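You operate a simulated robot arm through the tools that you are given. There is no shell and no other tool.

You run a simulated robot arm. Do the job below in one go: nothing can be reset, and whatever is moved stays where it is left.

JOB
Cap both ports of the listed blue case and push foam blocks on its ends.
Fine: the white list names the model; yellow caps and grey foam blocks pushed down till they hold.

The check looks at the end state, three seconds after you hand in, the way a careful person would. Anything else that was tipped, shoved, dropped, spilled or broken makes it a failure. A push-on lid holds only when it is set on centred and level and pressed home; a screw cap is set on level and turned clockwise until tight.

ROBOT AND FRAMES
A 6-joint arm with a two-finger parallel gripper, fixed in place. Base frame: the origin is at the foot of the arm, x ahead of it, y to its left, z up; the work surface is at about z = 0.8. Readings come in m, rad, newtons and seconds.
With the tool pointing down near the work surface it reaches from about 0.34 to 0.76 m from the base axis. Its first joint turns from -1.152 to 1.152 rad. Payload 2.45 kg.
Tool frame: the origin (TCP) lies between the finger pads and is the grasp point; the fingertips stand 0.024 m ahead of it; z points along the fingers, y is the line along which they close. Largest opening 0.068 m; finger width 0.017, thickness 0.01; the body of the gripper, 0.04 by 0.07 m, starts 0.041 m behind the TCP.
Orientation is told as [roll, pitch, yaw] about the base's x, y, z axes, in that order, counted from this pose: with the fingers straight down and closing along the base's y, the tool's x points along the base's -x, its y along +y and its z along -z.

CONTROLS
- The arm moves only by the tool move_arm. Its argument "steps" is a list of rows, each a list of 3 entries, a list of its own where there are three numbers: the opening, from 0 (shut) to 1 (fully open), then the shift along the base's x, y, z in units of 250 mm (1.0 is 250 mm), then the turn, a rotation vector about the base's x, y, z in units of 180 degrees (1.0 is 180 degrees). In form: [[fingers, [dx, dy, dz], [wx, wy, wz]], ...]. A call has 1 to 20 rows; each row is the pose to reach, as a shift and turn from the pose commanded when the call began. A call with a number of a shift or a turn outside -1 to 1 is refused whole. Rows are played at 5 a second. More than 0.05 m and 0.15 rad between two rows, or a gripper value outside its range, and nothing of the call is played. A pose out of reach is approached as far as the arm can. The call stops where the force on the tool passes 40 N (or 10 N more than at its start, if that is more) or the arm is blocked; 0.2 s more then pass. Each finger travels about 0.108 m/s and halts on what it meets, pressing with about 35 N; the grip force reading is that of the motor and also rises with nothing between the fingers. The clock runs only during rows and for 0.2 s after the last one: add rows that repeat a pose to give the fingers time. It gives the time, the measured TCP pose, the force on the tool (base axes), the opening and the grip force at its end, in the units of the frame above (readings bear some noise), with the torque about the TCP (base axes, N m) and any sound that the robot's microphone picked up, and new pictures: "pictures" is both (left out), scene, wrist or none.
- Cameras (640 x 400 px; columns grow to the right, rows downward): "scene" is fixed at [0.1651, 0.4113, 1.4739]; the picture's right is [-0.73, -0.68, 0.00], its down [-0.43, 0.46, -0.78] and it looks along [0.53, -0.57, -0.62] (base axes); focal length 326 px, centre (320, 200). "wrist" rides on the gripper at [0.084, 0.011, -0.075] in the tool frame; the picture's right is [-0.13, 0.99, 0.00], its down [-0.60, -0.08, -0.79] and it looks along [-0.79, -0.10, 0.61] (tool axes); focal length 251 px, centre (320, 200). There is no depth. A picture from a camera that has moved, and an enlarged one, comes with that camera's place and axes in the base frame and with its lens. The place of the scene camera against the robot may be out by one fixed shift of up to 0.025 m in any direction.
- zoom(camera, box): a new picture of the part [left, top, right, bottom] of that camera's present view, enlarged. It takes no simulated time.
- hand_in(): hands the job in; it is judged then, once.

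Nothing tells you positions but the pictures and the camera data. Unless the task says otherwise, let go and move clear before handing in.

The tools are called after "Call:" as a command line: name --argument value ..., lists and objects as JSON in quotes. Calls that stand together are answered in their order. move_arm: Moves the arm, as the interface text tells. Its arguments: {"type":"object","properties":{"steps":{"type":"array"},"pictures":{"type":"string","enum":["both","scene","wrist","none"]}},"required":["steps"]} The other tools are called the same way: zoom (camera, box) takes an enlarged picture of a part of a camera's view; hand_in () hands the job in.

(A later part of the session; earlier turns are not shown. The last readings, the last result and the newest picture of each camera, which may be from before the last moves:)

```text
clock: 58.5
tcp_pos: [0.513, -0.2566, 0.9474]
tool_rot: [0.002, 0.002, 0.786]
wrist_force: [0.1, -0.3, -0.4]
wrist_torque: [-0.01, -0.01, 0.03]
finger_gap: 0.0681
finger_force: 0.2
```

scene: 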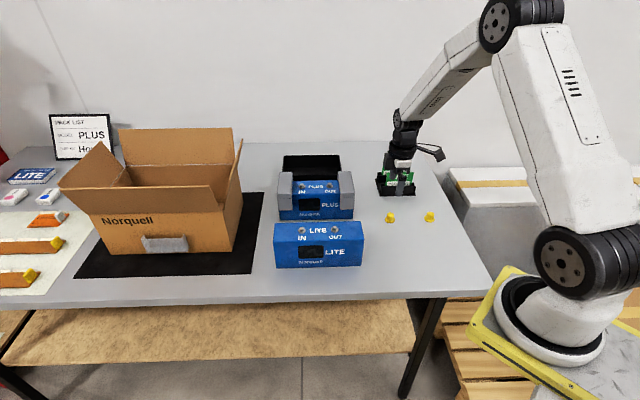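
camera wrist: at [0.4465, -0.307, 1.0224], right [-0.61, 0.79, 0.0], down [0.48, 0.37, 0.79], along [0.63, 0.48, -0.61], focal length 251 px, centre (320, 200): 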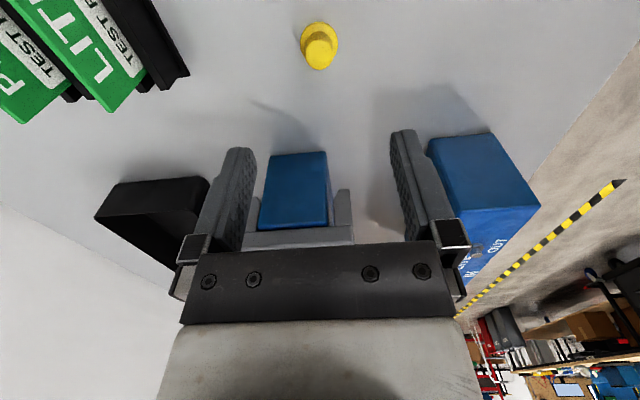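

The tool is level again. I'll descend around cap 1 with the tips just above its brim and stop there to check centring.

Call:
move_arm --steps '[[1, [-0.001, -0.0045, -0.12], [0, 0, 0]], [1, [-0.001, -0.0045, -0.24], [0, 0, 0]], [1, [-0.001, -0.0045, -0.34], [0, 0, 0]], [1, [-0.001, -0.0045, -0.4], [0, 0, 0]], [1, [-0.001, -0.0045, -0.444], [0, 0, 0]], [1, [-0.001, -0.0045, -0.444], [0, 0, 0]]]' --pictures "both"

Call:
zoom --camera "wrist" --box '[220, 80, 420, 230]'

Call:
zoom --camera "scene" --box '[360, 180, 420, 230]'

```text
clock: 59.9
tcp_pos: [0.5124, -0.2588, 0.8377]
tool_rot: [0.001, 0.002, 0.785]
wrist_force: [-0.5, 0.0, -0.3]
wrist_torque: [0.0, 0.0, -0.02]
finger_gap: 0.068
finger_force: 0.0
camera wrist: at [0.4458, -0.3086, 0.9117], right [-0.61, 0.79, 0.0], down [0.48, 0.37, 0.79], along [0.63, 0.48, -0.61], focal length 251 px, centre (320, 200)
```

scene: 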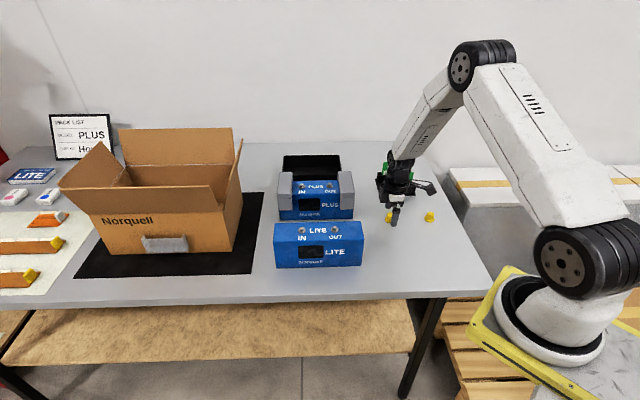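
wrist: 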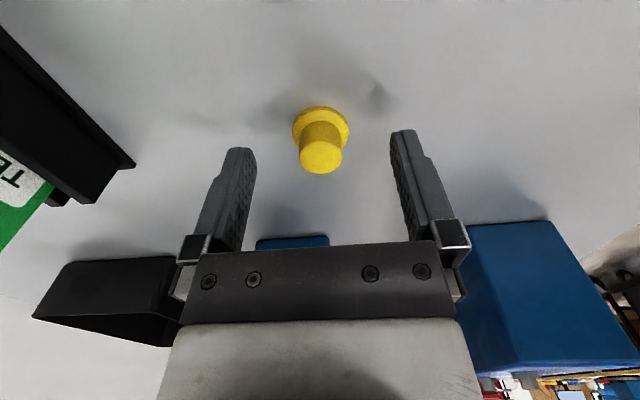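

```text
2.67 times, centred on (320, 155) of wrist
camera zoom: at [0.4458, -0.3086, 0.9117], right [-0.61, 0.79, 0.0], down [0.48, 0.37, 0.79], along [0.63, 0.48, -0.61], focal length 670 px, centre (320, 320)
```

zoom: 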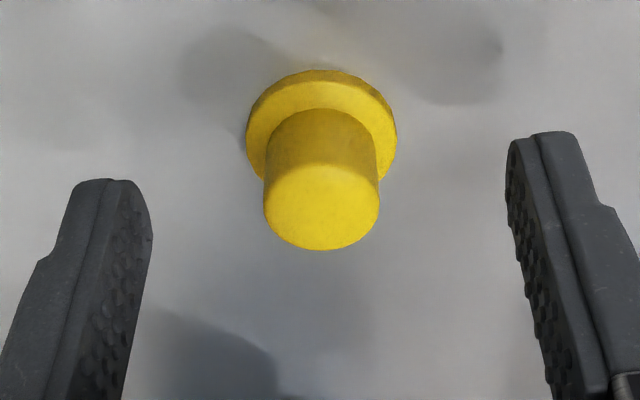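

```text
8.00 times, centred on (390, 205) of scene
camera zoom: at [0.1651, 0.4113, 1.4739], right [-0.73, -0.68, 0.0], down [-0.43, 0.46, -0.78], along [0.53, -0.57, -0.62], focal length 2609 px, centre (-240, 160)
```

zoom: 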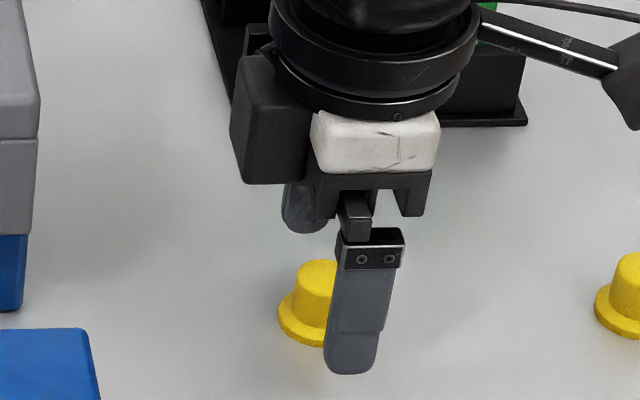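

The cap is centred between the fingers. I'll close on it and lift slightly.

Call:
move_arm --steps '[[0.6, [0, 0, 0], [0, 0, 0]], [0.2, [0, 0, 0], [0, 0, 0]], [0.2, [0, 0, 0], [0, 0, 0]], [0.2, [0, 0, 0], [0, 0, 0]], [0.2, [0, 0, 0.1], [0, 0, 0]], [0.2, [0, 0, 0.24], [0, 0, 0]], [0.2, [0, 0, 0.4], [0, 0, 0]], [0.2, [0, 0, 0.56], [0, 0, 0]], [0.2, [0, 0, 0.56], [0, 0, 0]]]' --pictures "both"

Call:
zoom --camera "wrist" --box '[220, 80, 420, 230]'

Call:
zoom --camera "scene" --box '[350, 120, 430, 190]'

```text
clock: 61.9
tcp_pos: [0.5115, -0.2569, 0.9777]
tool_rot: [0.002, 0.001, 0.784]
wrist_force: [0.8, 0.1, -0.4]
wrist_torque: [0.0, 0.0, 0.0]
finger_gap: 0.0173
finger_force: 34.9
camera wrist: at [0.4449, -0.3078, 1.0518], right [-0.61, 0.79, 0.0], down [0.48, 0.37, 0.79], along [0.63, 0.48, -0.61], focal length 251 px, centre (320, 200)
```

scene: 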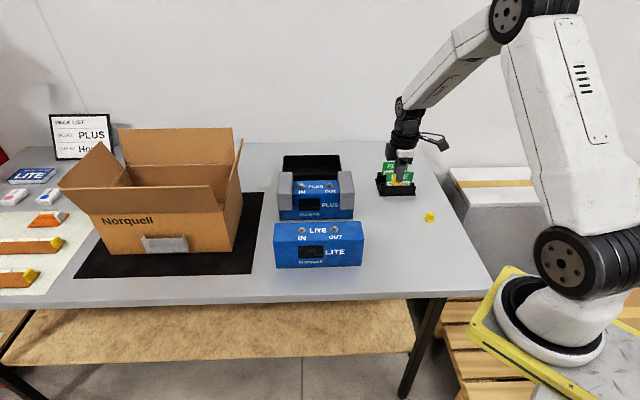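
wrist: 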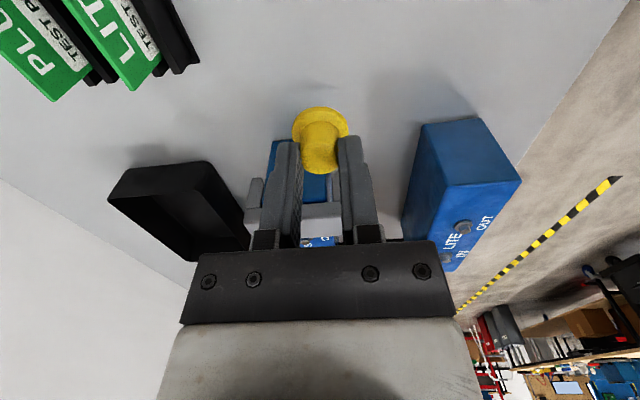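

```text
2.67 times, centred on (320, 155) of wrist
camera zoom: at [0.4449, -0.3078, 1.0518], right [-0.61, 0.79, 0.0], down [0.48, 0.37, 0.79], along [0.63, 0.48, -0.61], focal length 670 px, centre (320, 320)
```

zoom: 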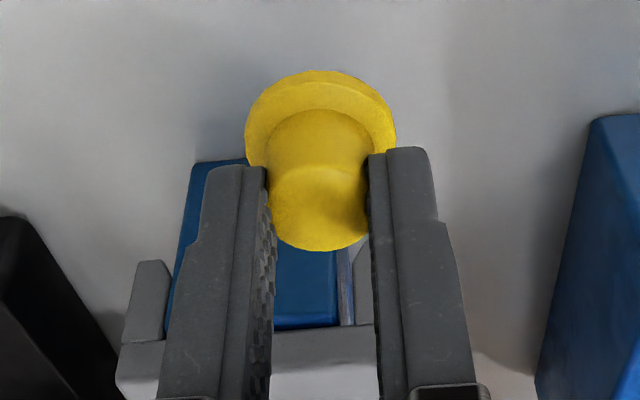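

```text
5.71 times, centred on (390, 155) of scene
camera zoom: at [0.1651, 0.4113, 1.4739], right [-0.73, -0.68, 0.0], down [-0.43, 0.46, -0.78], along [0.53, -0.57, -0.62], focal length 1864 px, centre (-80, 457)
```

zoom: 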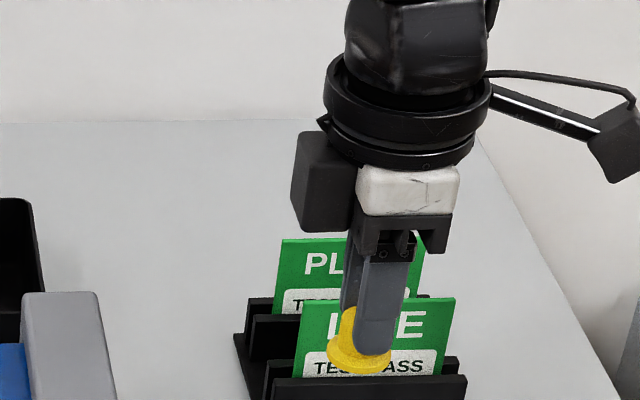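

Cap 1 is gripped at 17 mm. I'll carry it to a hover over the OUT port, and align it using the scene view for the long axis and the wrist view for depth.

Call:
move_arm --steps '[[0.2, [0, 0, 0.1], [0, 0, 0]], [0.2, [0.13, 0.08, 0.1], [0, 0, 0]], [0.2, [0.26, 0.16, 0.1], [0, 0, 0]], [0.2, [0.39, 0.24, 0.1], [0, 0, 0]], [0.2, [0.5, 0.32, 0.1], [0, 0, 0]], [0.2, [0.618, 0.396, 0.1], [0, 0, 0]], [0.2, [0.618, 0.396, 0.04], [0, 0, 0]], [0.2, [0.618, 0.396, 0.0], [0, 0, 0]], [0.2, [0.618, 0.396, 0.0], [0, 0, 0]], [0.2, [0.618, 0.396, 0.0], [0, 0, 0]]]' --pictures "both"

Call:
zoom --camera "wrist" --box '[220, 50, 420, 200]'

Call:
zoom --camera "scene" --box '[290, 140, 370, 210]'

```text
clock: 64.1
tcp_pos: [0.6671, -0.159, 0.9765]
tool_rot: [0.003, 0.002, 0.784]
wrist_force: [0.2, -0.2, -0.2]
wrist_torque: [-0.02, 0.0, 0.0]
finger_gap: 0.0174
finger_force: 34.6
camera wrist: at [0.6002, -0.2092, 1.0515], right [-0.61, 0.79, 0.0], down [0.48, 0.37, 0.79], along [0.63, 0.48, -0.61], focal length 251 px, centre (320, 200)
```

scene: 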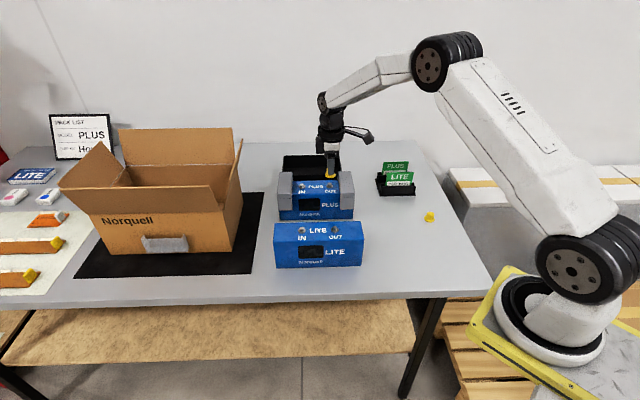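
wrist: 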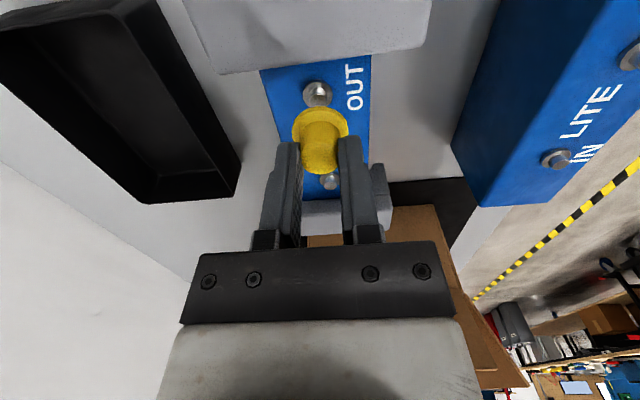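

```text
2.67 times, centred on (320, 125) of wrist
camera zoom: at [0.6002, -0.2092, 1.0515], right [-0.61, 0.79, 0.0], down [0.48, 0.37, 0.79], along [0.63, 0.48, -0.61], focal length 670 px, centre (320, 400)
```

zoom: 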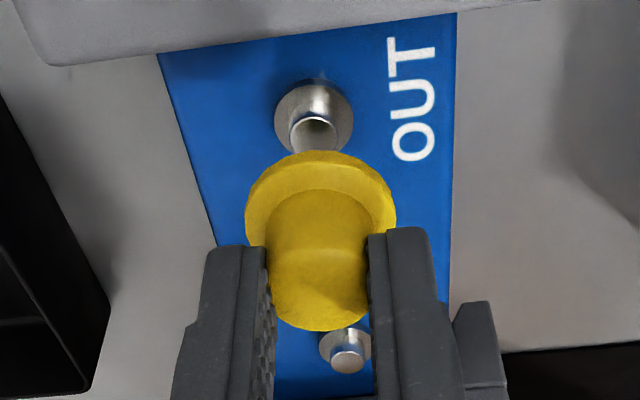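

```text
5.71 times, centred on (330, 175) of scene
camera zoom: at [0.1651, 0.4113, 1.4739], right [-0.73, -0.68, 0.0], down [-0.43, 0.46, -0.78], along [0.53, -0.57, -0.62], focal length 1864 px, centre (263, 343)
```

zoom: 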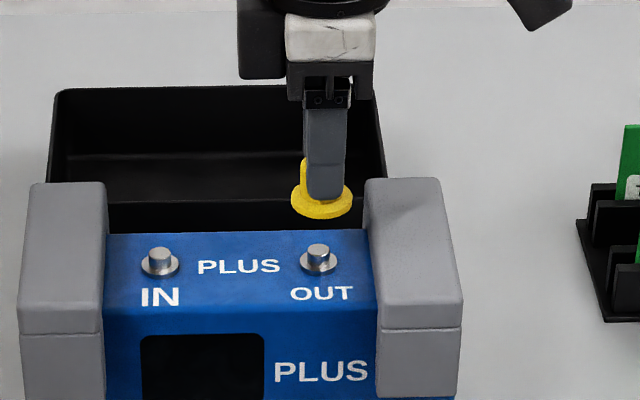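

The cap is within about 2 mm of the port. I'll correct by 0.8 mm along the case and 1.8 mm in depth, and lower to just above the port.

Call:
move_arm --steps '[[0.2, [0.0074, -0.0028, 0], [0, 0, 0]], [0.2, [0.0074, -0.0028, -0.03], [0, 0, 0]], [0.2, [0.0074, -0.0028, -0.064], [0, 0, 0]], [0.2, [0.0074, -0.0028, -0.064], [0, 0, 0]], [0.2, [0.0074, -0.0028, -0.064], [0, 0, 0]]]' --pictures "both"

Call:
zoom --camera "wrist" --box '[220, 50, 420, 200]'

Call:
zoom --camera "scene" --box '[305, 155, 355, 205]'

```text
clock: 65.3
tcp_pos: [0.6695, -0.1595, 0.9602]
tool_rot: [0.001, 0.002, 0.784]
wrist_force: [-0.7, -0.7, -0.3]
wrist_torque: [0.01, -0.01, -0.01]
finger_gap: 0.0174
finger_force: 34.9
camera wrist: at [0.6024, -0.2097, 1.0353], right [-0.61, 0.79, 0.0], down [0.48, 0.37, 0.79], along [0.63, 0.48, -0.61], focal length 251 px, centre (320, 200)
```

scene: 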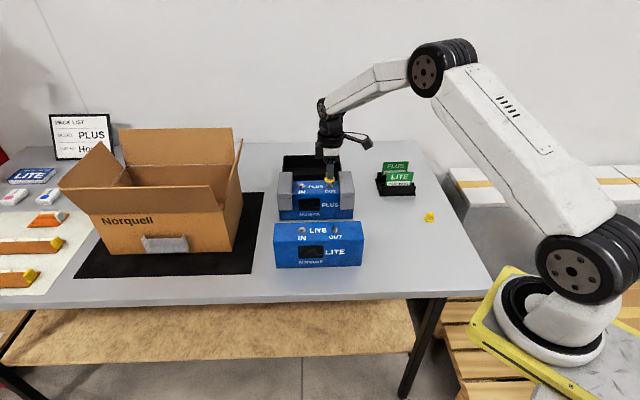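
wrist: 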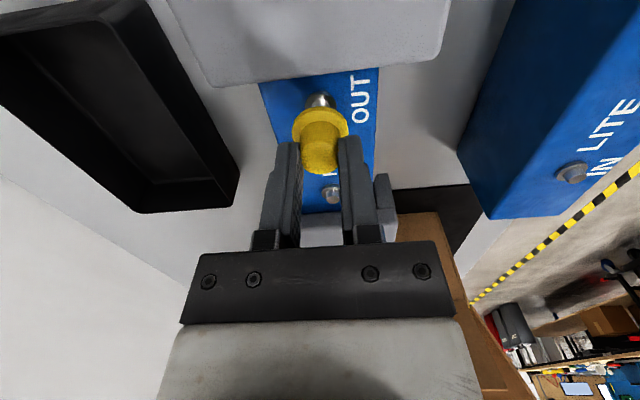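

```text
2.67 times, centred on (320, 125) of wrist
camera zoom: at [0.6024, -0.2097, 1.0353], right [-0.61, 0.79, 0.0], down [0.48, 0.37, 0.79], along [0.63, 0.48, -0.61], focal length 670 px, centre (320, 400)
```

zoom: 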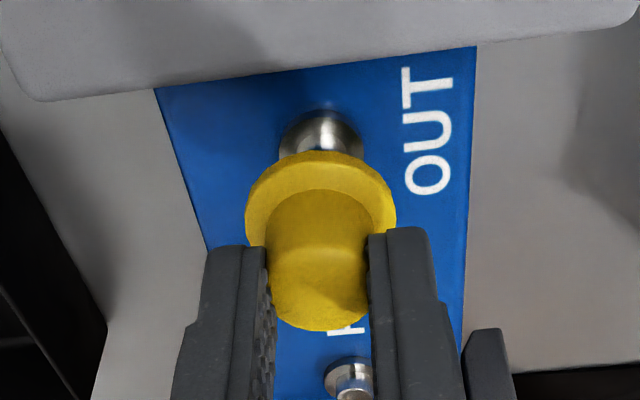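

```text
8.00 times, centred on (330, 180) of scene
camera zoom: at [0.1651, 0.4113, 1.4739], right [-0.73, -0.68, 0.0], down [-0.43, 0.46, -0.78], along [0.53, -0.57, -0.62], focal length 2609 px, centre (240, 360)
```

zoom: 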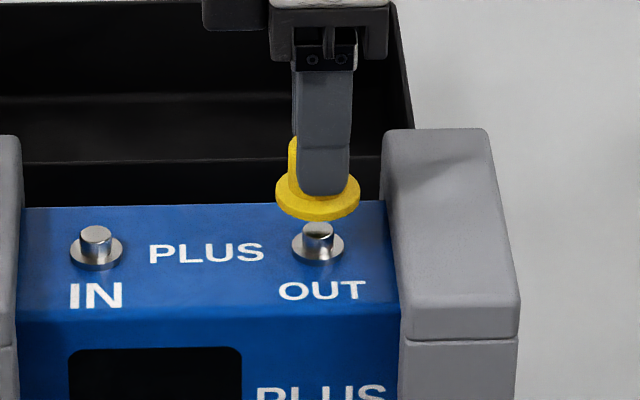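

Aligned to within about 0.3 mm in both views. I'll lower until contact.

Call:
move_arm --steps '[[0.2, [0, 0, -0.01], [0, 0, 0]], [0.2, [0, 0, -0.02], [0, 0, 0]], [0.2, [0, 0, -0.028], [0, 0, 0]], [0.2, [0, 0, -0.028], [0, 0, 0]]]' --pictures "none"

Call:
move_arm --steps '[[0.2, [0, 0, -0.008], [0, 0, 0]], [0.2, [0, 0, -0.016], [0, 0, 0]], [0.2, [0, 0, -0.016], [0, 0, 0]]]' --pictures "none"

Call:
zoom --camera "scene" --box '[305, 155, 355, 205]'

```text
clock: 66.3
tcp_pos: [0.67, -0.1596, 0.954]
tool_rot: [0.002, 0.002, 0.787]
wrist_force: [-0.2, 0.4, 0.2]
wrist_torque: [0.02, 0.04, 0.0]
finger_gap: 0.0175
finger_force: 35.0
```

```text
clock: 67.1
tcp_pos: [0.6688, -0.1585, 0.9505]
tool_rot: [0.001, 0.002, 0.784]
wrist_force: [-0.2, 0.4, -0.3]
wrist_torque: [0.02, 0.02, -0.01]
finger_gap: 0.0175
finger_force: 35.5
```

```text
8.00 times, centred on (330, 180) of scene
camera zoom: at [0.1651, 0.4113, 1.4739], right [-0.73, -0.68, 0.0], down [-0.43, 0.46, -0.78], along [0.53, -0.57, -0.62], focal length 2609 px, centre (240, 360)
```

zoom: 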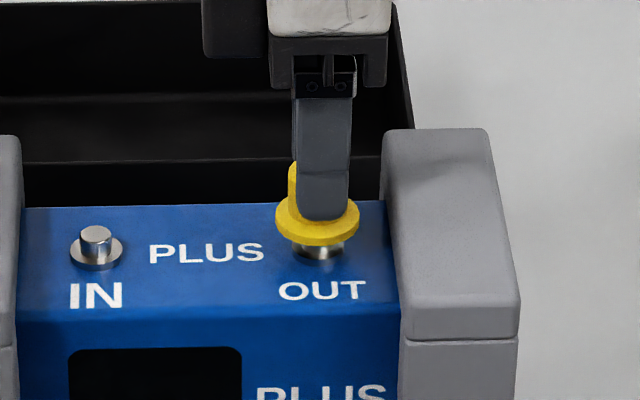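

The cap's mouth is starting over the port with no side force. I'll continue down.

Call:
move_arm --steps '[[0.2, [0, 0, -0.008], [0, 0, 0]], [0.2, [0, 0, -0.012], [0, 0, 0]], [0.2, [0, 0, -0.012], [0, 0, 0]]]' --pictures "none"

Call:
move_arm --steps '[[0.2, [0, 0, -0.006], [0, 0, 0]], [0.2, [0, 0, -0.012], [0, 0, 0]], [0.2, [0, 0, -0.012], [0, 0, 0]]]' --pictures "none"

Call:
zoom --camera "scene" --box '[305, 155, 355, 205]'

```text
clock: 67.9
tcp_pos: [0.6694, -0.1595, 0.9475]
tool_rot: [0.001, 0.002, 0.784]
wrist_force: [0.9, -0.5, -0.2]
wrist_torque: [0.0, -0.01, 0.01]
finger_gap: 0.0174
finger_force: 35.2
```

```text
clock: 68.7
tcp_pos: [0.6701, -0.1601, 0.9435]
tool_rot: [0.002, 0.001, 0.786]
wrist_force: [-0.2, -0.1, -0.1]
wrist_torque: [-0.03, -0.02, 0.03]
finger_gap: 0.0173
finger_force: 35.0
```

```text
8.00 times, centred on (330, 180) of scene
camera zoom: at [0.1651, 0.4113, 1.4739], right [-0.73, -0.68, 0.0], down [-0.43, 0.46, -0.78], along [0.53, -0.57, -0.62], focal length 2609 px, centre (240, 360)
```

zoom: 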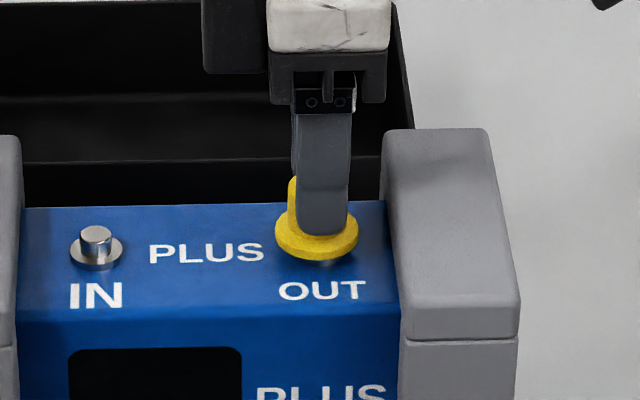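

Still free. Continuing until it bottoms and I feel a press force.

Call:
move_arm --steps '[[0.2, [0, 0, -0.006], [0, 0, 0]], [0.2, [0, 0, -0.008], [0, 0, 0]], [0.2, [0, 0, -0.008], [0, 0, 0]]]' --pictures "none"

Call:
move_arm --steps '[[0.2, [0, 0, -0.004], [0, 0, 0]], [0.2, [0, 0, -0.008], [0, 0, 0]], [0.2, [0, 0, -0.008], [0, 0, 0]]]' --pictures "none"

Call:
zoom --camera "scene" --box '[305, 155, 355, 205]'

```text
clock: 69.5
tcp_pos: [0.669, -0.1601, 0.9416]
tool_rot: [0.002, 0.002, 0.785]
wrist_force: [0.0, 0.7, -0.4]
wrist_torque: [-0.01, 0.02, 0.04]
finger_gap: 0.0174
finger_force: 34.9
```

```text
clock: 70.3
tcp_pos: [0.6687, -0.1607, 0.9389]
tool_rot: [0.002, 0.002, 0.784]
wrist_force: [0.2, -0.9, -0.4]
wrist_torque: [0.03, -0.03, 0.02]
finger_gap: 0.0177
finger_force: 34.8
```

```text
8.00 times, centred on (330, 180) of scene
camera zoom: at [0.1651, 0.4113, 1.4739], right [-0.73, -0.68, 0.0], down [-0.43, 0.46, -0.78], along [0.53, -0.57, -0.62], focal length 2609 px, centre (240, 360)
```

zoom: 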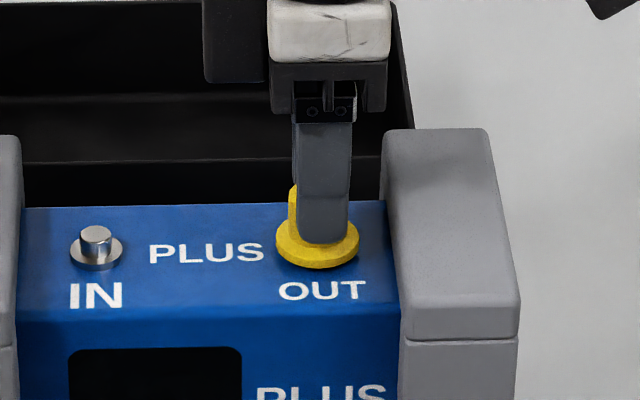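

Call:
move_arm --steps '[[0.2, [0, 0, -0.004], [0, 0, 0]], [0.2, [0, 0, -0.008], [0, 0, 0]], [0.2, [0, 0, -0.008], [0, 0, 0]]]' --pictures "none"

Call:
move_arm --steps '[[0.2, [0, 0, -0.004], [0, 0, 0]], [0.2, [0, 0, -0.008], [0, 0, 0]], [0.2, [0, 0, -0.008], [0, 0, 0]]]' --pictures "none"

Call:
zoom --camera "scene" --box '[305, 155, 355, 205]'

```text
clock: 71.1
tcp_pos: [0.6693, -0.1593, 0.9376]
tool_rot: [0.003, 0.002, 0.785]
wrist_force: [0.5, 0.3, -0.8]
wrist_torque: [0.03, 0.02, 0.0]
finger_gap: 0.0171
finger_force: 35.2
```

```text
clock: 71.9
tcp_pos: [0.6694, -0.1589, 0.9378]
tool_rot: [-0.002, -0.001, 0.785]
wrist_force: [-5.0, 1.3, 12.6]
wrist_torque: [0.05, 0.11, -0.02]
finger_gap: 0.0174
finger_force: 34.9
```

```text
8.00 times, centred on (330, 180) of scene
camera zoom: at [0.1647, 0.4114, 1.4739], right [-0.73, -0.68, 0.0], down [-0.43, 0.46, -0.78], along [0.53, -0.57, -0.62], focal length 2609 px, centre (240, 360)
```

zoom: 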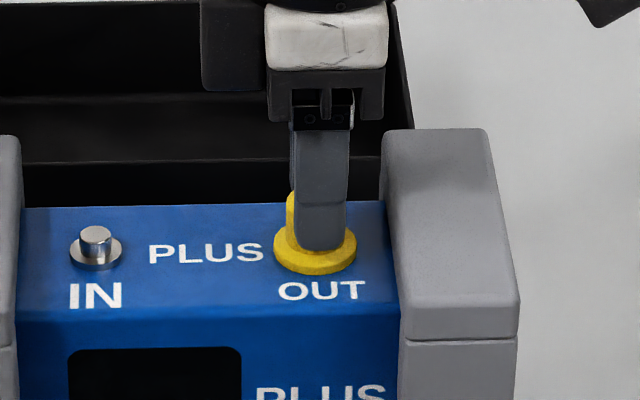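

Contact reads about 12 N. I'll press home in small increments.

Call:
move_arm --steps '[[0.2, [0, 0, -0.004], [0, 0, 0]], [0.2, [0, 0, -0.008], [0, 0, 0]], [0.2, [0, 0, -0.012], [0, 0, 0]], [0.2, [0, 0, -0.016], [0, 0, 0]], [0.2, [0, 0, -0.02], [0, 0, 0]], [0.2, [0, 0, -0.024], [0, 0, 0]]]' --pictures "none"

Call:
zoom --camera "scene" --box '[305, 155, 355, 205]'

```text
clock: 73.3
tcp_pos: [0.67, -0.1598, 0.9323]
tool_rot: [-0.001, -0.001, 0.786]
wrist_force: [-2.3, 5.6, 25.6]
wrist_torque: [0.11, 0.08, 0.01]
finger_gap: 0.0178
finger_force: 34.8
```

```text
8.00 times, centred on (330, 180) of scene
camera zoom: at [0.1644, 0.4116, 1.4739], right [-0.73, -0.68, 0.0], down [-0.43, 0.46, -0.78], along [0.53, -0.57, -0.62], focal length 2609 px, centre (240, 360)
```

zoom: 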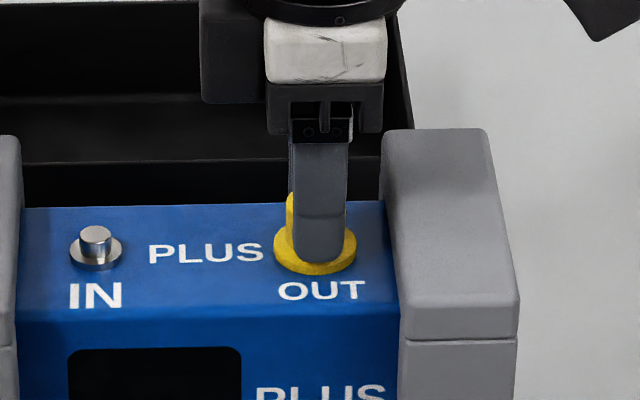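

The fingers slid on the crown while the cap stayed put, brim level with the case top. I'll let go, lift, close the fingers and press the cap's top squarely.

Call:
move_arm --steps '[[0.3, [0, 0, 0.01], [0, 0, 0]], [0.55, [0, 0, 0.012], [0, 0, 0]], [0.6, [0, 0, 0.014], [0, 0, 0]], [0.6, [0, 0, 0.06], [0, 0, 0]], [0.6, [0, 0, 0.14], [0, 0, 0]], [0.6, [0, 0, 0.2], [0, 0, 0]], [0.6, [0, 0, 0.2], [0, 0, 0]]]' --pictures "both"

Call:
zoom --camera "scene" --box '[290, 150, 370, 220]'

Call:
zoom --camera "wrist" --box '[220, 30, 420, 180]'

```text
clock: 74.9
tcp_pos: [0.6689, -0.1585, 0.9814]
tool_rot: [0.002, 0.001, 0.785]
wrist_force: [-0.6, -0.1, 0.4]
wrist_torque: [-0.01, -0.02, 0.01]
finger_gap: 0.0406
finger_force: 0.1
camera wrist: at [0.6028, -0.2097, 1.0552], right [-0.61, 0.79, 0.0], down [0.48, 0.37, 0.79], along [0.63, 0.48, -0.61], focal length 251 px, centre (320, 200)
```

scene: 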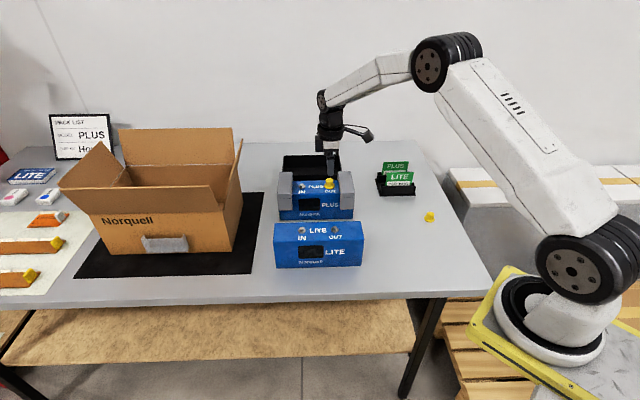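
wrist: 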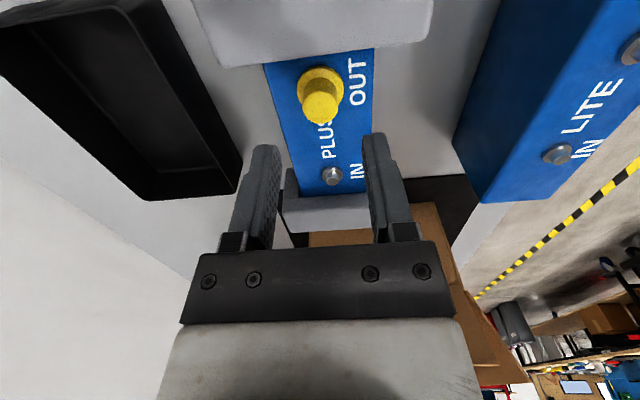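

```text
5.71 times, centred on (330, 185) of scene
camera zoom: at [0.1651, 0.4113, 1.4739], right [-0.73, -0.68, 0.0], down [-0.43, 0.46, -0.78], along [0.53, -0.57, -0.62], focal length 1864 px, centre (263, 286)
```

zoom: 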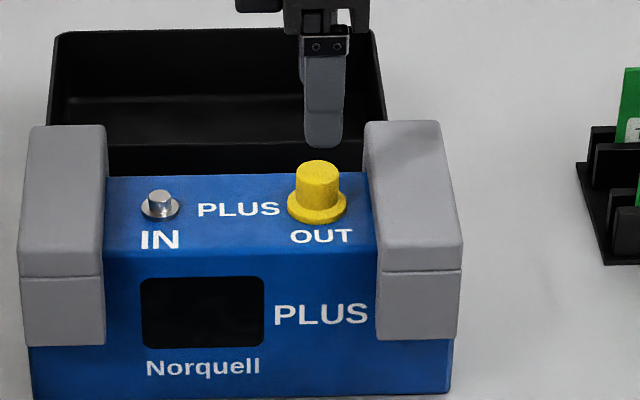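

```text
2.67 times, centred on (320, 105) of wrist
camera zoom: at [0.6028, -0.2097, 1.0552], right [-0.61, 0.79, 0.0], down [0.48, 0.37, 0.79], along [0.63, 0.48, -0.61], focal length 670 px, centre (320, 453)
```

zoom: 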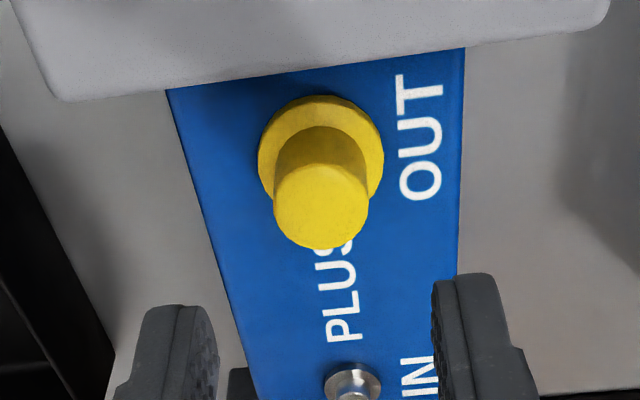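

The cap is level on the OUT port. Now pressing its top with closed fingers.

Call:
move_arm --steps '[[0.2, [0, 0, 0], [0, 0, 0]], [0, [0, 0, 0], [0, 0, 0]], [0, [0, 0, -0.04], [0, 0, 0]], [0, [0, 0, -0.076], [0, 0, 0]], [0, [0, 0, -0.076], [0, 0, 0]]]' --pictures "none"

Call:
move_arm --steps '[[0, [0, 0, -0.008], [0, 0, 0]], [0, [0, 0, -0.016], [0, 0, 0]], [0, [0, 0, -0.022], [0, 0, 0]], [0, [0, 0, -0.028], [0, 0, 0]], [0, [0, 0, -0.034], [0, 0, 0]], [0, [0, 0, -0.04], [0, 0, 0]], [0, [0, 0, -0.046], [0, 0, 0]], [0, [0, 0, -0.052], [0, 0, 0]], [0, [0, 0, -0.058], [0, 0, 0]], [0, [0, 0, -0.064], [0, 0, 0]]]' --pictures "both"

Call:
zoom --camera "scene" --box '[290, 150, 370, 220]'

```text
clock: 76.1
tcp_pos: [0.6698, -0.1602, 0.9602]
tool_rot: [0.001, 0.001, 0.786]
wrist_force: [0.4, -0.3, -0.2]
wrist_torque: [0.05, 0.04, -0.02]
finger_gap: 0.0
finger_force: 23.6
```

```text
clock: 78.3
tcp_pos: [0.669, -0.1588, 0.9477]
tool_rot: [-0.002, 0.002, 0.786]
wrist_force: [-4.8, 2.5, 16.0]
wrist_torque: [0.04, 0.14, -0.01]
finger_gap: 0.0
finger_force: 23.2
camera wrist: at [0.6027, -0.2098, 1.0218], right [-0.61, 0.79, 0.0], down [0.48, 0.37, 0.79], along [0.63, 0.48, -0.61], focal length 251 px, centre (320, 200)
```

scene: 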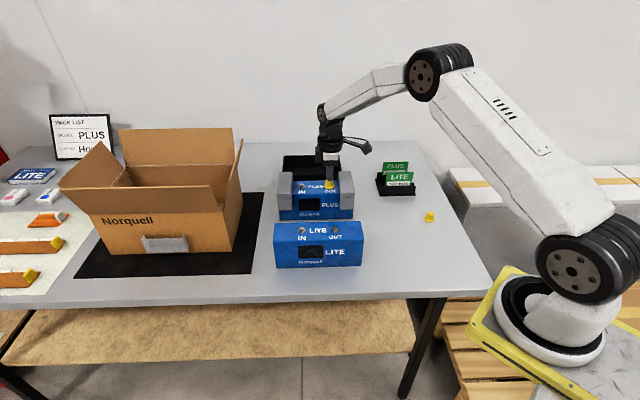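
wrist: 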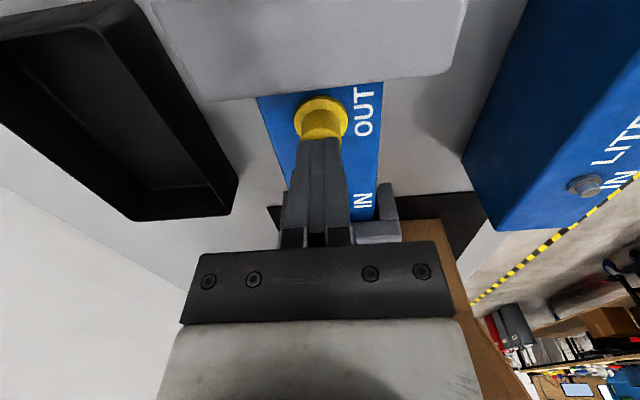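

```text
5.71 times, centred on (330, 185) of scene
camera zoom: at [0.1646, 0.4114, 1.4739], right [-0.73, -0.68, 0.0], down [-0.43, 0.46, -0.78], along [0.53, -0.57, -0.62], focal length 1864 px, centre (263, 286)
```

zoom: 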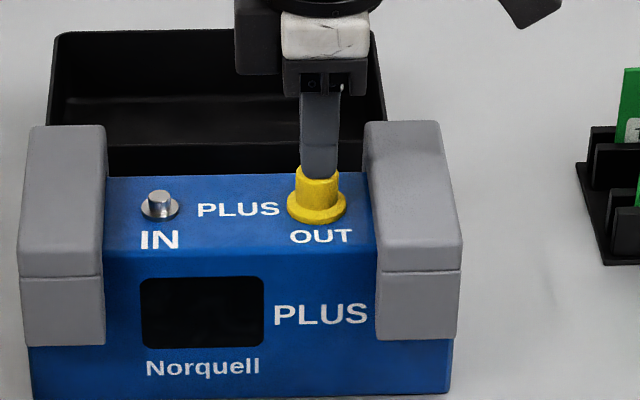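

Contact with the top at z≈0.924, 16 N so far. I'll press on to about 40 N.

Call:
move_arm --steps '[[0, [0, 0, -0.004], [0, 0, 0]], [0, [0, 0, -0.008], [0, 0, 0]], [0, [0, 0, -0.012], [0, 0, 0]], [0, [0, 0, -0.016], [0, 0, 0]], [0, [0, 0, -0.02], [0, 0, 0]], [0, [0, 0, -0.024], [0, 0, 0]]]' --pictures "none"

Call:
zoom --camera "scene" --box '[290, 150, 370, 220]'

```text
clock: 79.2
tcp_pos: [0.6705, -0.1587, 0.9474]
tool_rot: [-0.006, -0.004, 0.785]
wrist_force: [-2.5, -0.4, 6.2]
wrist_torque: [0.02, 0.05, 0.02]
finger_gap: 0.0
finger_force: 23.3
stopped in row 4: the force on the tool passed its limit at 41 N (the readings are from after the stop); the commanded pose is now the measured one
```

```text
5.71 times, centred on (330, 185) of scene
camera zoom: at [0.1649, 0.4113, 1.4739], right [-0.73, -0.68, 0.0], down [-0.43, 0.46, -0.78], along [0.53, -0.57, -0.62], focal length 1864 px, centre (263, 286)
```

zoom: 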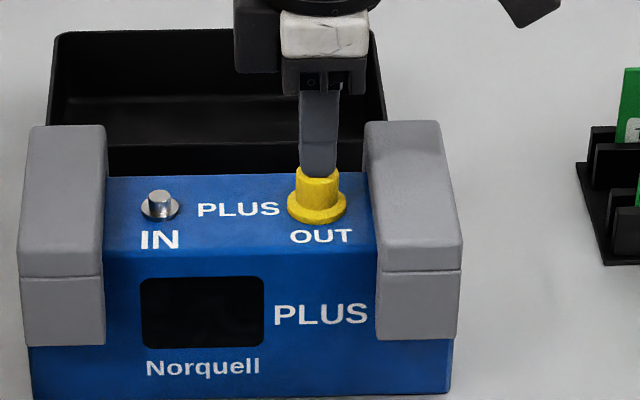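

Cap 1 takes 41 N with no further travel, so it is home. Now to cap 2: lift, travel, and re-level.

Call:
move_arm --steps '[[0, [0, 0, 0.12], [0, 0, 0]], [0, [0, 0, 0.26], [0.0005, 0.0023, 0]], [0.3, [-0.15, -0.113, 0.28], [0.0005, 0.0023, 0]], [0.6, [-0.3, -0.226, 0.28], [0.0005, 0.0023, 0]], [1, [-0.45, -0.339, 0.28], [0.0005, 0.0023, 0]], [1, [-0.6, -0.452, 0.28], [0.0005, 0.0023, 0]], [1, [-0.75, -0.565, 0.28], [0.0005, 0.0023, 0]], [1, [-0.9, -0.678, 0.22], [0.0005, 0.0023, 0]], [1, [-0.974, -0.733, 0.1], [0.0005, 0.0023, 0]], [1, [-0.974, -0.733, 0], [0.0005, 0.0023, 0]], [1, [-0.974, -0.733, 0], [0.0005, 0.0023, 0]], [1, [-0.974, -0.733, 0], [0.0005, 0.0023, 0]]]' --pictures "both"

Call:
zoom --camera "wrist" --box '[220, 0, 420, 150]'

Call:
move_arm --steps '[[1, [0, 0, 0], [0, 0, 0]]]' --pictures "none"

Call:
zoom --camera "scene" --box '[260, 140, 370, 230]'

```text
clock: 81.8
tcp_pos: [0.4275, -0.3443, 0.9458]
tool_rot: [0.002, 0.001, 0.787]
wrist_force: [0.3, 0.4, 0.5]
wrist_torque: [0.0, -0.01, -0.01]
finger_gap: 0.0681
finger_force: 0.1
camera wrist: at [0.3615, -0.3938, 1.0207], right [-0.61, 0.79, 0.0], down [0.48, 0.37, 0.79], along [0.63, 0.48, -0.61], focal length 251 px, centre (320, 200)
```

scene: 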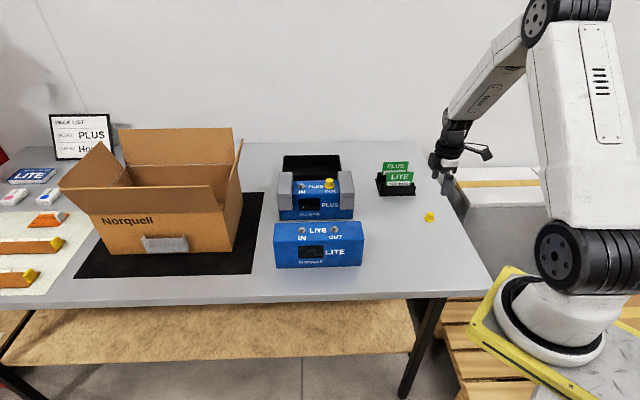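
wrist: 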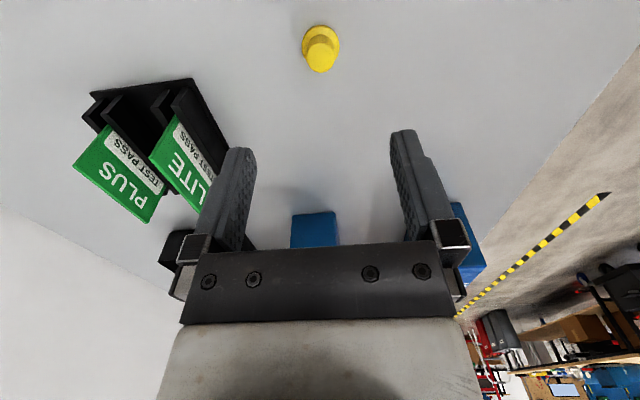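

```text
2.67 times, centred on (320, 75) of wrist
camera zoom: at [0.3615, -0.3938, 1.0207], right [-0.61, 0.79, 0.0], down [0.48, 0.37, 0.79], along [0.63, 0.48, -0.61], focal length 670 px, centre (320, 533)
```

zoom: 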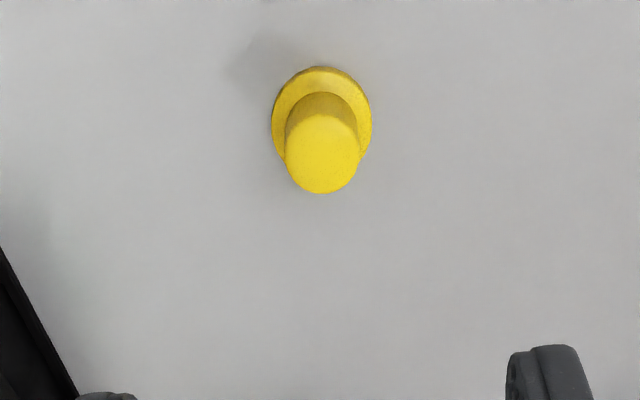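

```text
clock: 82.2
tcp_pos: [0.428, -0.3435, 0.9465]
tool_rot: [0.002, 0.0, 0.786]
wrist_force: [-0.4, -0.8, -0.4]
wrist_torque: [0.01, 0.02, 0.03]
finger_gap: 0.0678
finger_force: 0.1
```

```text
4.44 times, centred on (315, 185) of scene
camera zoom: at [0.1651, 0.4113, 1.4739], right [-0.73, -0.68, 0.0], down [-0.43, 0.46, -0.78], along [0.53, -0.57, -0.62], focal length 1450 px, centre (342, 267)
```

zoom: 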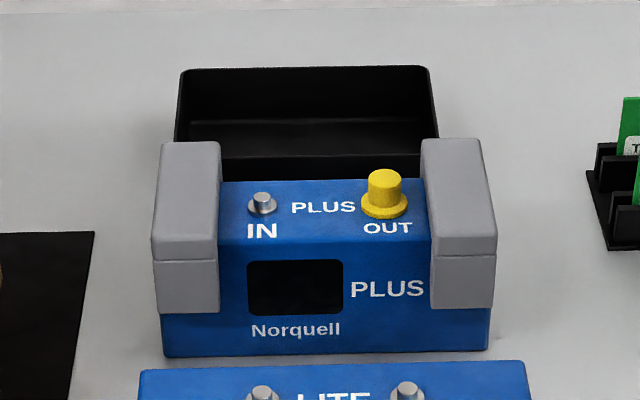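

Cap 1 looks level and home. Cap 2 is centred under the tool, so I'll descend and grip it the same way.

Call:
move_arm --steps '[[1, [0.004, 0.007, -0.12], [0, 0, 0]], [1, [0.004, 0.007, -0.24], [0, 0, 0]], [1, [0.004, 0.007, -0.34], [0, 0, 0]], [1, [0.004, 0.007, -0.4], [0, 0, 0]], [1, [0.004, 0.007, -0.442], [0, 0, 0]], [1, [0.004, 0.007, -0.442], [0, 0, 0]]]' --pictures "wrist"

Call:
zoom --camera "wrist" --box '[220, 80, 420, 230]'

```text
clock: 83.6
tcp_pos: [0.428, -0.3413, 0.8353]
tool_rot: [0.002, 0.0, 0.787]
wrist_force: [-0.4, 0.6, 0.3]
wrist_torque: [0.0, 0.01, 0.02]
finger_gap: 0.0679
finger_force: 0.1
camera wrist: at [0.3615, -0.3918, 0.9108], right [-0.61, 0.79, 0.0], down [0.48, 0.37, 0.79], along [0.63, 0.48, -0.61], focal length 251 px, centre (320, 200)
```

wrist: 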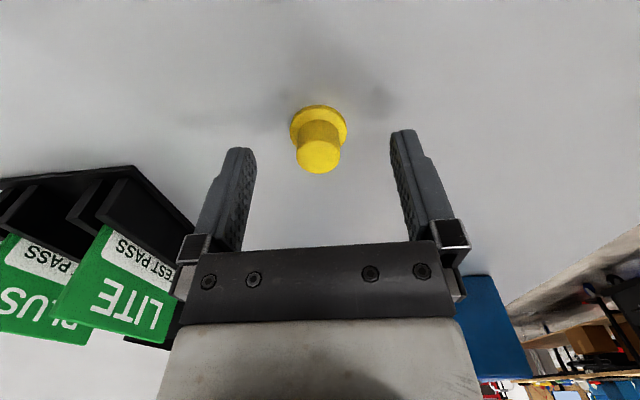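

```text
2.67 times, centred on (320, 155) of wrist
camera zoom: at [0.3615, -0.3918, 0.9108], right [-0.61, 0.79, 0.0], down [0.48, 0.37, 0.79], along [0.63, 0.48, -0.61], focal length 670 px, centre (320, 320)
```

zoom: 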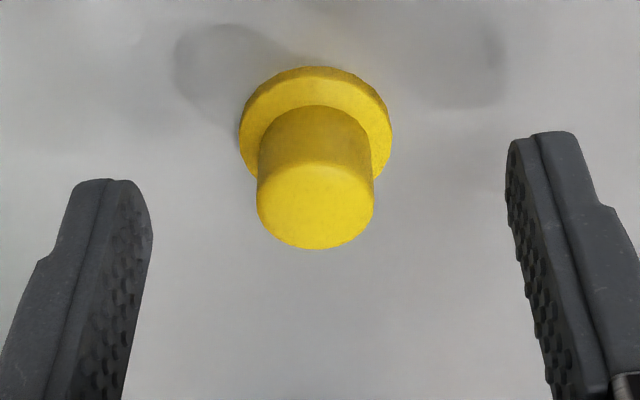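

Small lateral correction of under 1 mm, then close and lift.

Call:
move_arm --steps '[[1, [0.002, -0.003, 0], [0, 0, 0]], [0.6, [0.002, -0.003, 0], [0, 0, 0]], [0.2, [0.002, -0.003, 0], [0, 0, 0]], [0.2, [0.002, -0.003, 0], [0, 0, 0]], [0.2, [0.002, -0.003, 0], [0, 0, 0]], [0.2, [0.002, -0.003, 0.1], [0, 0, 0]], [0.2, [0.002, -0.003, 0.24], [0, 0, 0]], [0.2, [0.002, -0.003, 0.4], [0, 0, 0]], [0.2, [0.002, -0.003, 0.56], [0, 0, 0]], [0.2, [0.002, -0.003, 0.7], [0, 0, 0]], [0.2, [0.002, -0.003, 0.7], [0, 0, 0]]]' --pictures "both"

Call:
zoom --camera "wrist" --box '[220, 80, 420, 230]'

```text
clock: 86.0
tcp_pos: [0.4283, -0.3426, 1.0117]
tool_rot: [0.003, 0.002, 0.789]
wrist_force: [0.4, 0.2, -0.9]
wrist_torque: [0.02, 0.0, 0.01]
finger_gap: 0.0173
finger_force: 35.0
camera wrist: at [0.3626, -0.3928, 1.086], right [-0.61, 0.79, 0.0], down [0.48, 0.37, 0.79], along [0.63, 0.48, -0.61], focal length 251 px, centre (320, 200)
```

scene: 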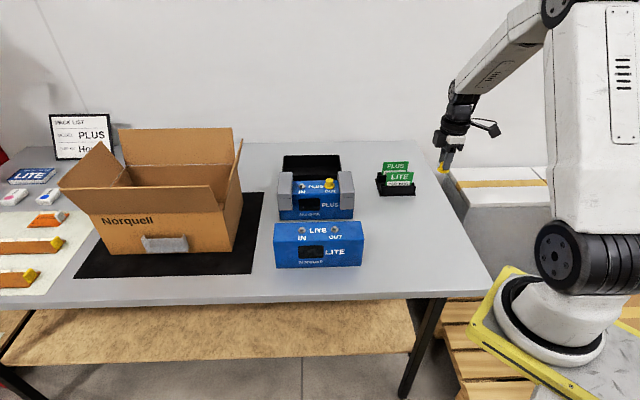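
wrist: 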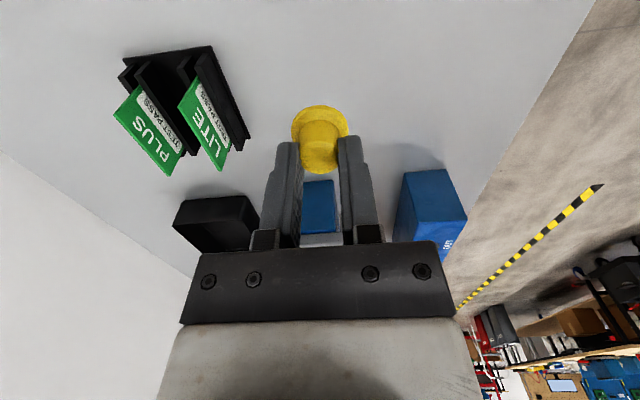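

```text
2.67 times, centred on (320, 155) of wrist
camera zoom: at [0.3626, -0.3928, 1.086], right [-0.61, 0.79, 0.0], down [0.48, 0.37, 0.79], along [0.63, 0.48, -0.61], focal length 670 px, centre (320, 320)
```

zoom: 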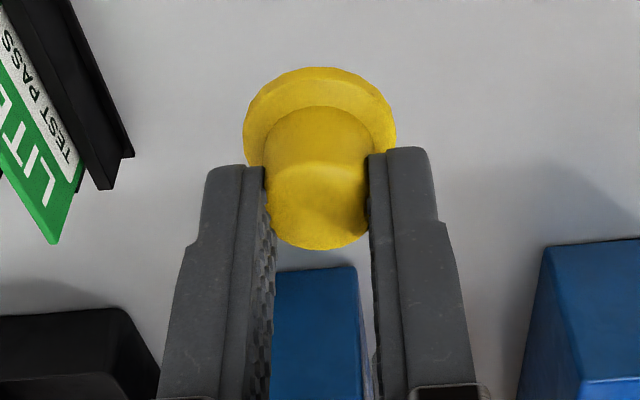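

Cap 2 is held identically to cap 1. Now to the IN port.

Call:
move_arm --steps '[[0.2, [0.15, 0.12, 0], [0, 0, 0]], [0.2, [0.3, 0.24, 0], [0, 0, 0]], [0.2, [0.45, 0.36, 0], [0, 0, 0]], [0.2, [0.6, 0.48, 0], [0, 0, 0]], [0.2, [0.75, 0.6, 0], [0, 0, 0]], [0.2, [0.9, 0.72, 0], [0, 0, 0]]]' --pictures "none"

Call:
move_arm --steps '[[0.2, [0.14, 0.11, 0], [0, 0, 0]], [0.2, [0.287, 0.236, 0], [0, 0, 0]], [0.2, [0.287, 0.236, -0.06], [0, 0, 0]], [0.2, [0.287, 0.236, -0.14], [0, 0, 0]], [0.2, [0.287, 0.236, -0.14], [0, 0, 0]], [0.2, [0.287, 0.236, -0.14], [0, 0, 0]]]' --pictures "both"

Call:
zoom --camera "wrist" --box '[220, 50, 420, 200]'

Call:
zoom --camera "scene" --box '[280, 150, 340, 210]'

```text
clock: 87.4
tcp_pos: [0.6538, -0.1605, 1.0115]
tool_rot: [0.002, 0.003, 0.786]
wrist_force: [0.1, 0.1, -0.1]
wrist_torque: [0.0, -0.03, -0.02]
finger_gap: 0.0173
finger_force: 35.0
```

```text
clock: 88.8
tcp_pos: [0.7243, -0.1041, 0.9748]
tool_rot: [0.002, 0.001, 0.787]
wrist_force: [-0.1, -0.5, -0.6]
wrist_torque: [0.02, -0.02, -0.02]
finger_gap: 0.0175
finger_force: 34.9
camera wrist: at [0.6581, -0.154, 1.0503], right [-0.61, 0.79, 0.0], down [0.48, 0.37, 0.79], along [0.63, 0.48, -0.61], focal length 251 px, centre (320, 200)
```

scene: 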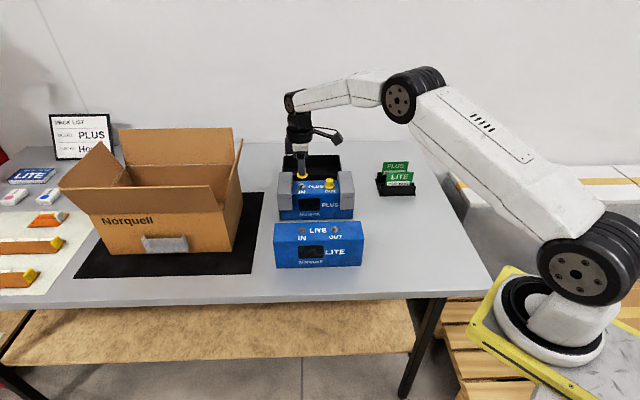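
wrist: 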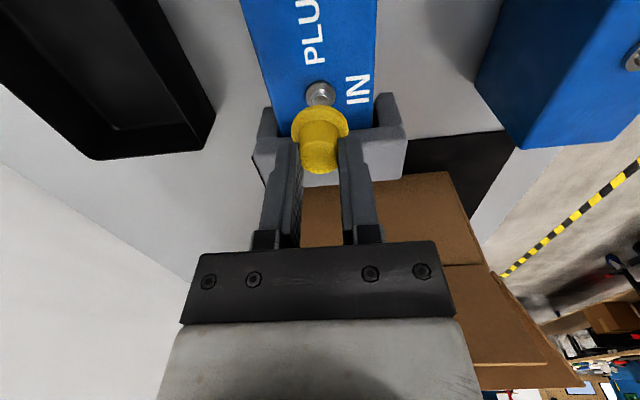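

```text
2.67 times, centred on (320, 125) of wrist
camera zoom: at [0.6581, -0.154, 1.0503], right [-0.61, 0.79, 0.0], down [0.48, 0.37, 0.79], along [0.63, 0.48, -0.61], focal length 670 px, centre (320, 400)
```

zoom: 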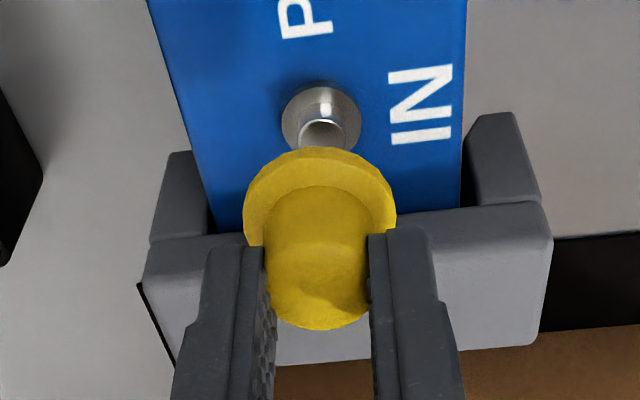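

```text
6.67 times, centred on (310, 180) of scene
camera zoom: at [0.1651, 0.4113, 1.4739], right [-0.73, -0.68, 0.0], down [-0.43, 0.46, -0.78], along [0.53, -0.57, -0.62], focal length 2174 px, centre (387, 333)
```

zoom: 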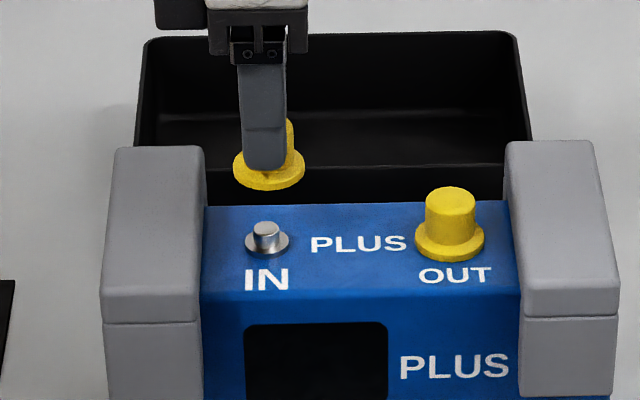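

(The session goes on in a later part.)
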